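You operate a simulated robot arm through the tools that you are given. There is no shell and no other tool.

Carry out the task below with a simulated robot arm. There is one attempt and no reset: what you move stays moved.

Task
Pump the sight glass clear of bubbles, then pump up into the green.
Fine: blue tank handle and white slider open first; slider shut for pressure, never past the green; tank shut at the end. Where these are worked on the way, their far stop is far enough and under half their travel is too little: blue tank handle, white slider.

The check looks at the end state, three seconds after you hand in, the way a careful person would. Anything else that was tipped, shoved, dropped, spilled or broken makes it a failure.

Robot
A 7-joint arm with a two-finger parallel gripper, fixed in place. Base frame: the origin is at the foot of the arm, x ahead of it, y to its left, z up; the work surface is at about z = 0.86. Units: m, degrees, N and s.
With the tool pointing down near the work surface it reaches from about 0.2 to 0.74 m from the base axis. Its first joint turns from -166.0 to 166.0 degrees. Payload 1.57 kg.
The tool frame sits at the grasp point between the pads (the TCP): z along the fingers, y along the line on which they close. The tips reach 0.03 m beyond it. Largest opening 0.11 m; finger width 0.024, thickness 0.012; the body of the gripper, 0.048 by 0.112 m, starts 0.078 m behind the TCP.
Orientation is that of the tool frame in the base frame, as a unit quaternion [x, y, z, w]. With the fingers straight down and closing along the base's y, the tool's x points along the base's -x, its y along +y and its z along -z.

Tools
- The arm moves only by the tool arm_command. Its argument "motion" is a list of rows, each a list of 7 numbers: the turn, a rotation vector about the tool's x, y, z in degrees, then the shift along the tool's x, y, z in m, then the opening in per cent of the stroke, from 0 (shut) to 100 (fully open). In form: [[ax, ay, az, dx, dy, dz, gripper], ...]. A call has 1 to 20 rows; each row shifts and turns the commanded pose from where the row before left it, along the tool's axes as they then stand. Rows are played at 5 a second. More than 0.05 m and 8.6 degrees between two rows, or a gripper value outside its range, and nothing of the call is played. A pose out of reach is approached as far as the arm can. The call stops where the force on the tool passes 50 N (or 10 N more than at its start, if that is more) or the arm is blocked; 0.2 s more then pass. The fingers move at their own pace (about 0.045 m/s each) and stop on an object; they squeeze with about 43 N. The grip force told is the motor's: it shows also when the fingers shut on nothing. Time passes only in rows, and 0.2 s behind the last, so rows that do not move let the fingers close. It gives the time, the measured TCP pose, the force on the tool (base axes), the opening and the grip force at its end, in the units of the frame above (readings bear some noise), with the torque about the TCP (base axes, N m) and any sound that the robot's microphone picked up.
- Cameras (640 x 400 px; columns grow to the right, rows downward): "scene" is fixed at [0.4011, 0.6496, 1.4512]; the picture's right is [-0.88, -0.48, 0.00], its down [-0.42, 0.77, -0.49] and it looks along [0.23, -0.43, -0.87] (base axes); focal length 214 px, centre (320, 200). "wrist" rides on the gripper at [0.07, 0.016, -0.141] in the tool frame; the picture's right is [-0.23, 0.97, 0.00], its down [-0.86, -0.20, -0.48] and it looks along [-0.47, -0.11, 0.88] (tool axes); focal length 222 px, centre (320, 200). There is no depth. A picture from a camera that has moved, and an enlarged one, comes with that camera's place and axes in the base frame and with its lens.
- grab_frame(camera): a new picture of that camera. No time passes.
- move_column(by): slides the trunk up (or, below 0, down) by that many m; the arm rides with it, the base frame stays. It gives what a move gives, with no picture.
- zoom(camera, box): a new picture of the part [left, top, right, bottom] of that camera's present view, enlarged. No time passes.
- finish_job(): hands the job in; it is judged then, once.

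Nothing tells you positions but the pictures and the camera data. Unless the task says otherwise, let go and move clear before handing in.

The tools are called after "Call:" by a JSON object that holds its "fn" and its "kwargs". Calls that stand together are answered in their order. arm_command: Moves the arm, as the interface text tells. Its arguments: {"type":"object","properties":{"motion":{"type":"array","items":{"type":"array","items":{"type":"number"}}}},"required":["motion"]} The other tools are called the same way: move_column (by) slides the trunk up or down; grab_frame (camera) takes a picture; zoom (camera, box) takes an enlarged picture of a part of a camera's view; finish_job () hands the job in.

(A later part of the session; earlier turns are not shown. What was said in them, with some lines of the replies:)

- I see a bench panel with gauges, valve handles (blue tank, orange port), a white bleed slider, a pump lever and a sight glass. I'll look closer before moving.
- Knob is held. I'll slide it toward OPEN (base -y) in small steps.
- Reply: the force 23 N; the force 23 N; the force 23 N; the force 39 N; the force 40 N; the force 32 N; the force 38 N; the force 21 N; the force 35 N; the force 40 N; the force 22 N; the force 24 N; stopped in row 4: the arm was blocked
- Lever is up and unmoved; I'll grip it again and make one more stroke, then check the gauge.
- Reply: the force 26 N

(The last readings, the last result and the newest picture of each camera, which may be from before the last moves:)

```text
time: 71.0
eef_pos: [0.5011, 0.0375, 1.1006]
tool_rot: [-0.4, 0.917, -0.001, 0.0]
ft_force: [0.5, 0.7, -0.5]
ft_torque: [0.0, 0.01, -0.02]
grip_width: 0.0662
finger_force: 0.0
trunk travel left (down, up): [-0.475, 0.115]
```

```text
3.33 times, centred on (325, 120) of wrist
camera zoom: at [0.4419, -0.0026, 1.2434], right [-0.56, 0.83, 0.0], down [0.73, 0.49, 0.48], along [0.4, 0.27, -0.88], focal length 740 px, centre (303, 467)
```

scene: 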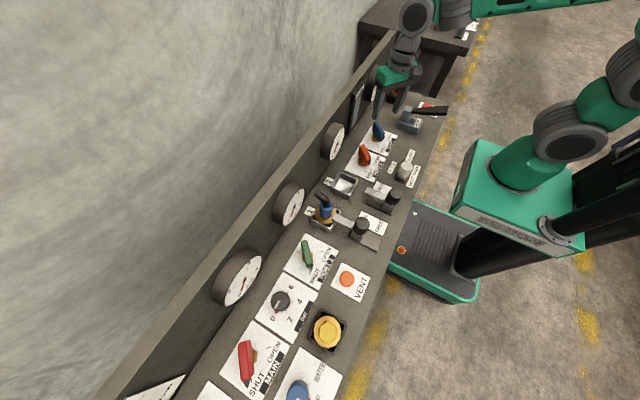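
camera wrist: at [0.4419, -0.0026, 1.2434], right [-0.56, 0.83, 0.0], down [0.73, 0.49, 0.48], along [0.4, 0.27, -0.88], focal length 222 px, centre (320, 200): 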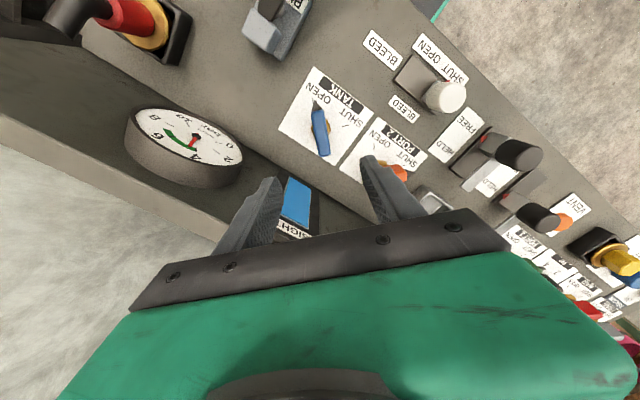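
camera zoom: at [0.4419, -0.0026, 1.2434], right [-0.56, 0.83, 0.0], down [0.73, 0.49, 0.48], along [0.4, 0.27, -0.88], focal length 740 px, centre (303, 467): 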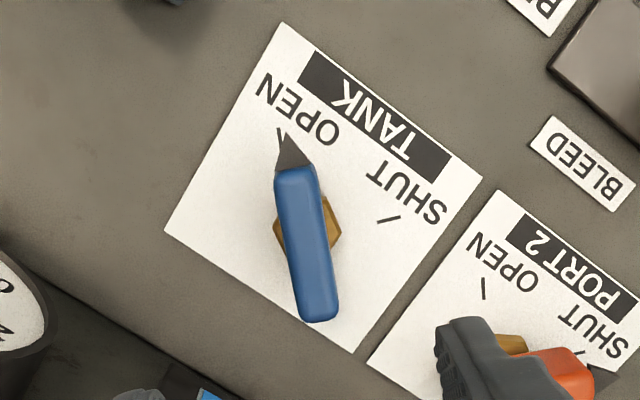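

Call:
{"fn": "arm_command", "kwargs": {"motion": [[0, 0, 0, 0, 0, 0, 60], [0, 0, 0, 0, 0, 0, 60], [0, 0, 0, 0, 0, 0, 60], [0, 0, 0, 0, 0, 0, 60], [0, 0, 0, 0, 0, 0, 60], [0, 0, 0, 0, 0, 0, 60], [0, 0, 0, 0, 0, 0, 60], [0, 0, 0, 0, 0, 0, 60], [0, 0, 0, 0, 0, 0, 60], [0, 0, 0, 0, 0, 0, 60], [0, 0, 0, 0, 0, 0, 60], [0, 0, 0, 0, 0, 0, 60], [0, 0, 0, 0, 0, 0, 60], [0, 0, 0, 0, 0, 0, 60], [0, 0, 0, 0, 0, 0, 60], [0, 0, 0, 0, 0, 0, 60], [0, 0, 0, 0, 0, 0, 60], [0, 0, 0, 0, 0, 0, 60], [0, 0, 0, 0, 0, 0, 60], [0, 0, 0, 0, 0, 0, 60]]}}

Call:
{"fn": "zoom", "kwargs": {"camera": "wrist", "box": [120, 95, 250, 195]}}

```text
time: 75.2
eef_pos: [0.5019, 0.0371, 1.1022]
tool_rot: [-0.4, 0.917, 0.0, 0.0]
ft_force: [0.1, -0.8, 0.1]
ft_torque: [0.02, 0.0, 0.0]
grip_width: 0.0659
finger_force: 0.1
trunk travel left (down, up): [-0.475, 0.115]
```

```text
4.00 times, centred on (185, 145) of wrist
camera zoom: at [0.4419, -0.0025, 1.2434], right [-0.56, 0.83, 0.0], down [0.73, 0.49, 0.48], along [0.4, 0.27, -0.88], focal length 888 px, centre (860, 420)
```

zoom: 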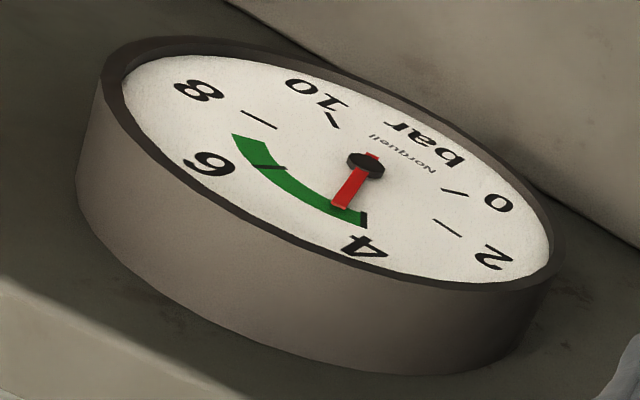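

Call:
{"fn": "arm_command", "kwargs": {"motion": [[0, 0, 0, 0, 0, 0.045, 60], [0, 0, 0, 0, 0, 0.045, 60], [0, 0, 0, 0, 0, 0.045, 60], [0, 0, 0, 0, 0, 0.035, 60], [0, 0, 0, 0, 0, 0.012, 60], [0, 0, 0, 0, 0, 0, 60]]}}

Call:
{"fn": "grab_frame", "kwargs": {"camera": "wrist"}}

```text
time: 76.6
eef_pos: [0.5015, 0.0359, 0.9187]
tool_rot: [-0.399, 0.917, -0.001, 0.0]
ft_force: [0.3, -0.1, -0.7]
ft_torque: [0.03, 0.02, -0.02]
grip_width: 0.0659
finger_force: 0.1
trunk travel left (down, up): [-0.475, 0.115]
```

```text
taken
camera wrist: at [0.4419, -0.0036, 1.062], right [-0.56, 0.83, 0.0], down [0.73, 0.49, 0.48], along [0.4, 0.27, -0.88], focal length 222 px, centre (320, 200)
```

wrist: 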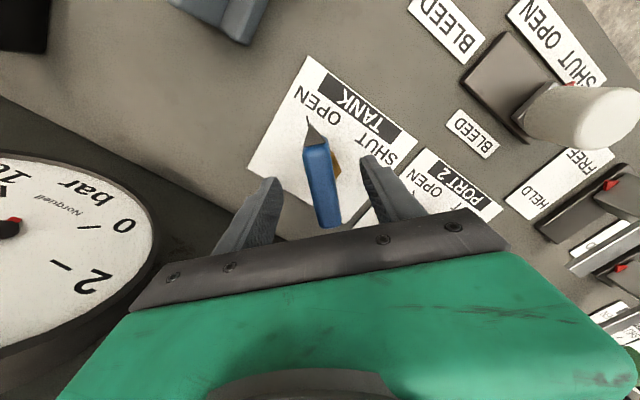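

Call:
{"fn": "arm_command", "kwargs": {"motion": [[0, 0, 0, 0, 0, 0, 40], [0, 0, 0, 0, 0, 0, 20], [0, 0, 0, 0, 0, 0, 10], [0, 0, 0, 0, 0, 0, 0], [0, 0, 0, 0, 0, 0, 0], [0, 0, 0, 0, 0, 0, 0], [0, 0, 7, 0, 0, 0, 0], [0, 0, 7, 0, 0, 0, 0], [0, 0, 7, 0, 0, 0, 0], [0, 0, 7, 0, 0, 0, 0], [0, 0, 7, 0, 0, 0, 0], [0, 0, 7, 0, 0, 0, 0]]}}

Call:
{"fn": "grab_frame", "kwargs": {"camera": "wrist"}}

```text
time: 79.2
eef_pos: [0.4991, 0.0377, 0.9194]
tool_rot: [-0.043, 0.999, -0.001, 0.0]
ft_force: [-20.5, 12.9, 0.5]
ft_torque: [0.54, 0.99, 0.01]
grip_width: 0.0189
finger_force: 33.1
trunk travel left (down, up): [-0.475, 0.115]
```

```text
taken
camera wrist: at [0.4284, 0.0486, 1.0621], right [0.14, 0.99, 0.0], down [0.87, -0.12, 0.48], along [0.47, -0.07, -0.88], focal length 222 px, centre (320, 200)
```

wrist: 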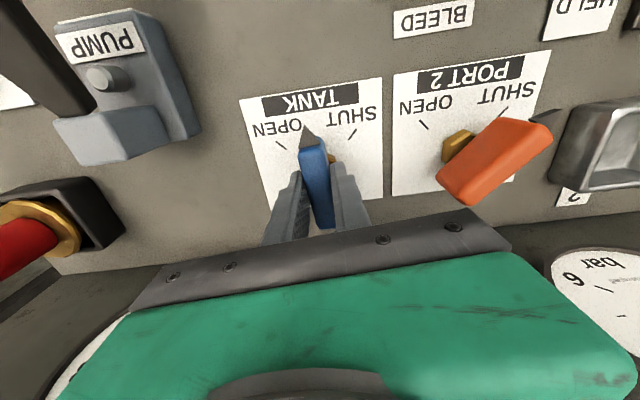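

Call:
{"fn": "arm_command", "kwargs": {"motion": [[0, 0, 0, 0.003, 0.002, 0, 0], [0, 0, 7, 0, 0, 0, 0], [0, 0, 7, 0, 0, 0, 0], [0, 0, 7, 0, 0, 0, 0], [0, 0, 7, 0, 0, 0, 0], [0, 0, 7, 0, 0, 0, 0], [0, 0, 7, 0, 0, 0, 0], [0, 0, 4, 0, 0, 0, 0]]}}

Call:
{"fn": "grab_frame", "kwargs": {"camera": "wrist"}}

```text
time: 81.0
eef_pos: [0.4999, 0.0389, 0.9201]
tool_rot: [0.351, 0.936, 0.0, 0.001]
ft_force: [8.5, -1.8, -4.1]
ft_torque: [-1.0, -0.67, 0.03]
grip_width: 0.0189
finger_force: 33.2
trunk travel left (down, up): [-0.475, 0.115]
```

```text
taken
camera wrist: at [0.4573, 0.0967, 1.0621], right [0.81, 0.58, 0.0], down [0.51, -0.71, 0.48], along [0.28, -0.39, -0.88], focal length 222 px, centre (320, 200)
```

wrist: 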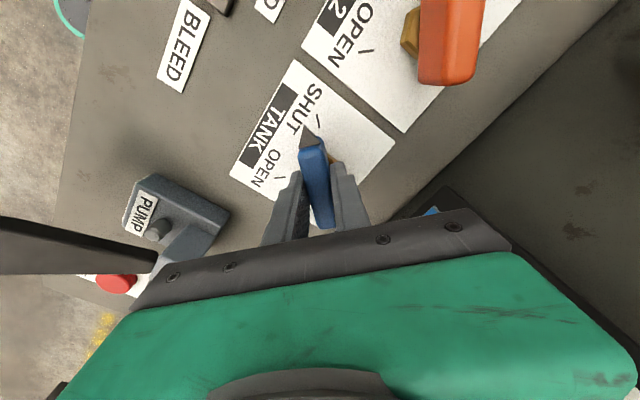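

Close to SHUT; I'll turn the last few degrees to the stop.

Call:
{"fn": "arm_command", "kwargs": {"motion": [[0, 0, 2, 0, 0, 0, 0], [0, 0, 2, 0, 0, 0, 0], [0, 0, 2, 0, 0, 0, 0], [0, 0, 2, 0, 0, 0, 0]]}}

Call:
{"fn": "zoom", "kwargs": {"camera": "wrist", "box": [220, 50, 420, 250]}}

```text
time: 82.0
eef_pos: [0.4978, 0.0379, 0.9193]
tool_rot: [0.415, 0.91, 0.0, 0.001]
ft_force: [9.5, -3.4, 2.9]
ft_torque: [-0.38, -0.27, 1.02]
grip_width: 0.0201
finger_force: 33.6
trunk travel left (down, up): [-0.475, 0.115]
```

```text
2.00 times, centred on (320, 150) of wrist
camera zoom: at [0.4654, 0.1022, 1.0621], right [0.88, 0.47, 0.0], down [0.41, -0.78, 0.48], along [0.23, -0.42, -0.88], focal length 444 px, centre (320, 300)
```

zoom: 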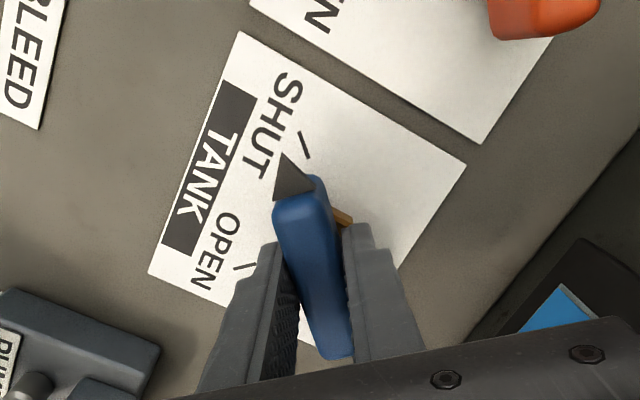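

Call:
{"fn": "arm_command", "kwargs": {"motion": [[0, 0, -2, 0, 0, 0, 0], [0, 0, -1, 0, 0, 0, 20], [0, 0, 0, 0, 0, 0, 40], [0, 0, 0, 0, 0, 0, 60], [0, 0, 0, 0, 0, 0, 60], [0, 0, 0, 0, 0, -0.03, 60], [0, 0, 0, 0, 0, -0.05, 60], [0, 0, 0, 0, 0, -0.05, 60], [0, 0, 0, 0, 0, -0.05, 60], [0, 0, -8, 0, 0, 0, 60], [0, 0, -8, 0, 0, 0, 60], [0, 0, -8, 0, 0, 0, 60], [0, 0, -8, 0, 0, 0, 60], [0, 0, -8, 0, 0, 0, 60], [0, 0, -5, 0, 0, 0, 60], [0, 0, 0, 0, 0, 0, 60]]}}

Call:
{"fn": "grab_frame", "kwargs": {"camera": "wrist"}}

Call:
{"fn": "zoom", "kwargs": {"camera": "scene", "box": [340, 50, 480, 190]}}

Call:
{"fn": "zoom", "kwargs": {"camera": "wrist", "box": [230, 70, 380, 180]}}

```text
time: 85.4
eef_pos: [0.4979, 0.0388, 1.0997]
tool_rot: [0.008, 1.0, 0.001, 0.001]
ft_force: [0.6, -0.1, -0.9]
ft_torque: [0.0, 0.02, -0.04]
grip_width: 0.0658
finger_force: 0.0
trunk travel left (down, up): [-0.475, 0.115]
```

```text
taken
camera wrist: at [0.4284, 0.0567, 1.2417], right [0.24, 0.97, 0.0], down [0.85, -0.21, 0.48], along [0.47, -0.12, -0.88], focal length 222 px, centre (320, 200)
```

wrist: 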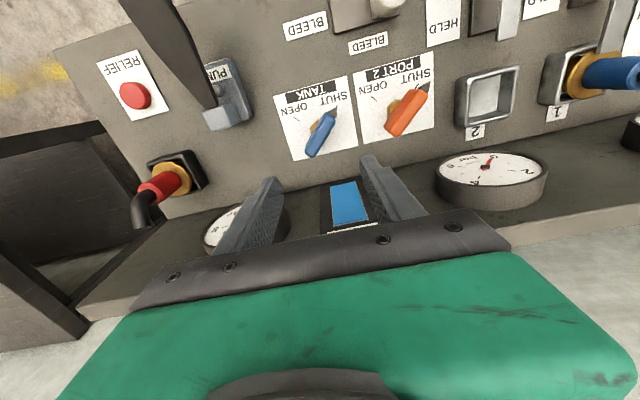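

```text
2.86 times, centred on (410, 120) of scene
camera zoom: at [0.4011, 0.6496, 1.4512], right [-0.88, -0.48, 0.0], down [-0.42, 0.77, -0.49], along [0.23, -0.43, -0.87], focal length 613 px, centre (63, 429)
```

zoom: 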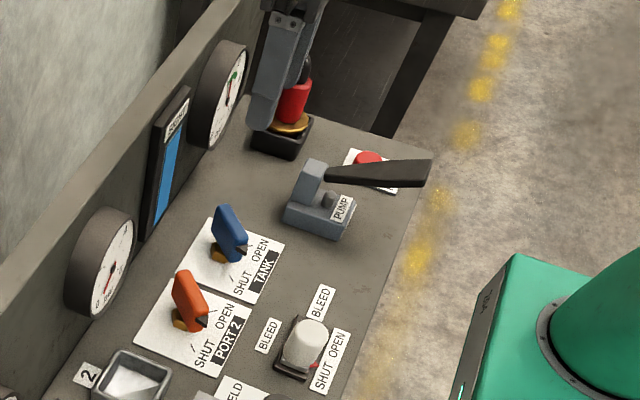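

```text
3.64 times, centred on (305, 125) of wrist
camera zoom: at [0.4284, 0.0567, 1.2417], right [0.24, 0.97, 0.0], down [0.85, -0.21, 0.48], along [0.47, -0.12, -0.88], focal length 808 px, centre (374, 473)
```

zoom: 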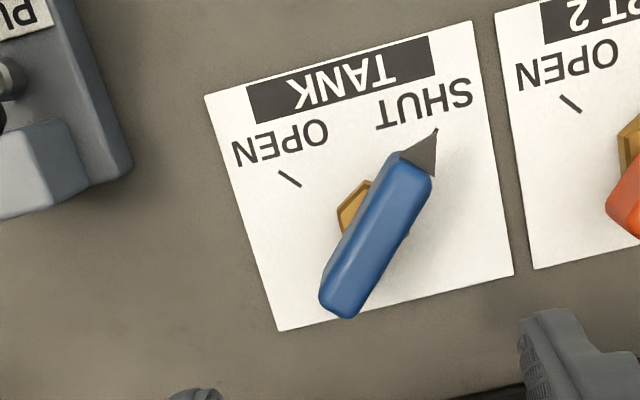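

Call:
{"fn": "arm_command", "kwargs": {"motion": [[0, 0, 0, 0.03, 0, -0.02, 60], [0, 0, 0, 0.04, 0.02, -0.02, 60], [0, 0, 0, 0.04, 0.03, -0.02, 60], [0, 0, 0, 0.03, 0.03, -0.02, 60], [0, 0, 0, 0, 0.03, 0, 60], [0, 0, 0, 0, 0, 0, 60]]}}

Call:
{"fn": "zoom", "kwargs": {"camera": "scene", "box": [345, 60, 395, 110]}}

Call:
{"fn": "zoom", "kwargs": {"camera": "scene", "box": [380, 130, 440, 190]}}

Call:
{"fn": "grab_frame", "kwargs": {"camera": "scene"}}

```text
refused: row 3 steps farther than a row can; nothing moved
```

```text
8.00 times, centred on (370, 85) of scene
camera zoom: at [0.4011, 0.6496, 1.4512], right [-0.88, -0.48, 0.0], down [-0.42, 0.77, -0.49], along [0.23, -0.43, -0.87], focal length 1716 px, centre (-80, 1120)
```

zoom: 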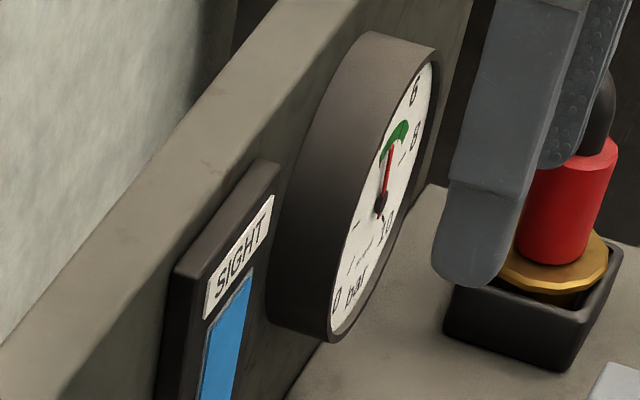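

```text
6.67 times, centred on (410, 160) of scene
camera zoom: at [0.4011, 0.6496, 1.4512], right [-0.88, -0.48, 0.0], down [-0.42, 0.77, -0.49], along [0.23, -0.43, -0.87], focal length 1430 px, centre (-280, 467)
```

zoom: 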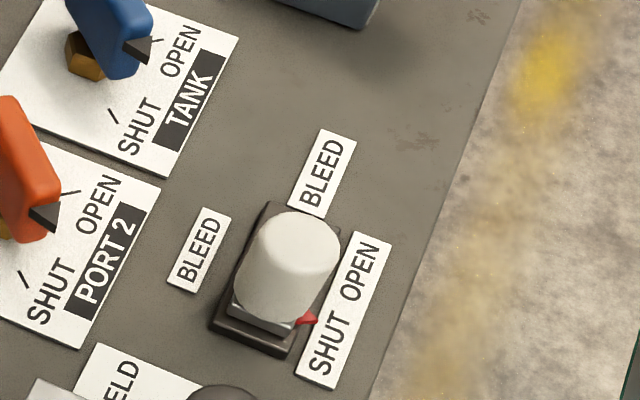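

```text
taken
```

scene: 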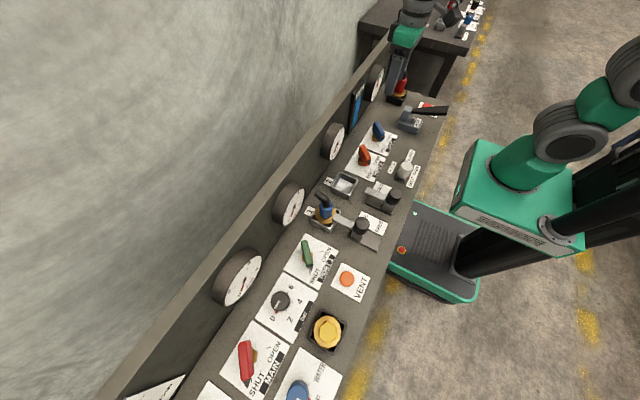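

Everything reads right: the sight glass is clear, the needle is in the green, and the slider and tank are shut. The last retreat move was refused, so I'll back the arm off in smaller steps before handing in.

Call:
{"fn": "arm_command", "kwargs": {"motion": [[0, 0, 0, 0, 0, -0.04, 60], [0, 0, 0, 0.03, 0.01, -0.02, 60], [0, 0, 0, 0.03, 0.025, 0, 60], [0, 0, 0, 0.03, 0.025, 0, 60], [0, 0, 0, 0, 0.03, 0, 60], [0, 0, 0, 0, 0, 0, 60]]}}

Call:
{"fn": "grab_frame", "kwargs": {"camera": "wrist"}}

Call:
{"fn": "zoom", "kwargs": {"camera": "scene", "box": [360, 60, 390, 105]}}

```text
time: 86.8
eef_pos: [0.4095, 0.1302, 1.1617]
tool_rot: [0.008, 1.0, 0.0, 0.001]
ft_force: [0.5, 0.5, -0.3]
ft_torque: [-0.03, 0.0, 0.0]
grip_width: 0.066
finger_force: 0.0
trunk travel left (down, up): [-0.475, 0.115]
```

```text
taken
camera wrist: at [0.3396, 0.1482, 1.3026], right [0.24, 0.97, 0.0], down [0.85, -0.21, 0.48], along [0.46, -0.12, -0.88], focal length 222 px, centre (320, 200)
```

wrist: 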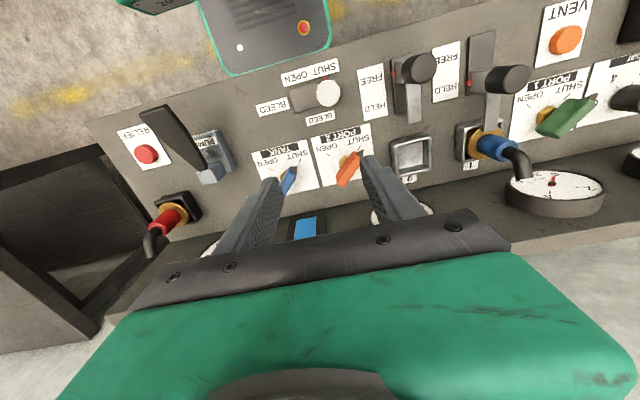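

```text
8.89 times, centred on (375, 82) of scene
camera zoom: at [0.4011, 0.6496, 1.4512], right [-0.88, -0.48, 0.0], down [-0.42, 0.77, -0.49], along [0.23, -0.43, -0.87], focal length 1906 px, centre (-169, 1244)
```

zoom: 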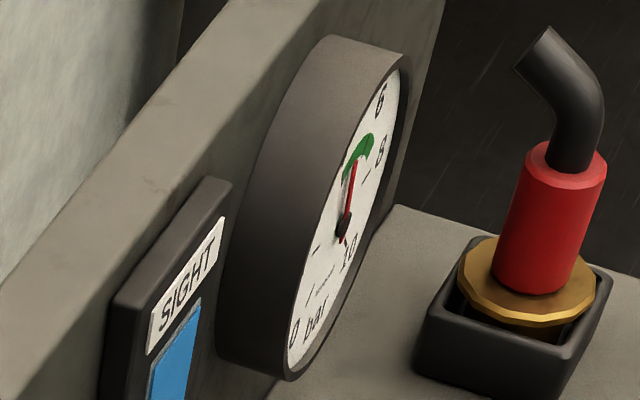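

The sight glass is clear, the needle is steady in the green, the bleed slider and tank handle are shut, and the arm is clear of the panel. I'm handing in now.

Call:
{"fn": "finish_job", "kwargs": {}}

```text
The job is handed in.
```

The sight glass is clear of bubbles and the gauge is in the green, at about 4.4 bar. The white slider and blue tank handle are both shut. I've handed the job in, but no result has come back yet.

- **Opening:** I turned the blue tank handle and slid the white slider to their open stops before pumping.
- **Clearing the glass:** It took four strokes for the bubbles to disappear, and they did not come back.
- **Pressure:** With the slider pushed to its shut stop, three more strokes brought the needle into the green. It sits near the low end of the band, which starts at about 4 bar, and never went past it. The needle did not move over a 4-second wait, or after I shut the tank.
- **At the end:** I turned the tank handle to its shut stop, left the pump lever up, and moved the arm clear. I didn't see anything else on the panel disturbed.
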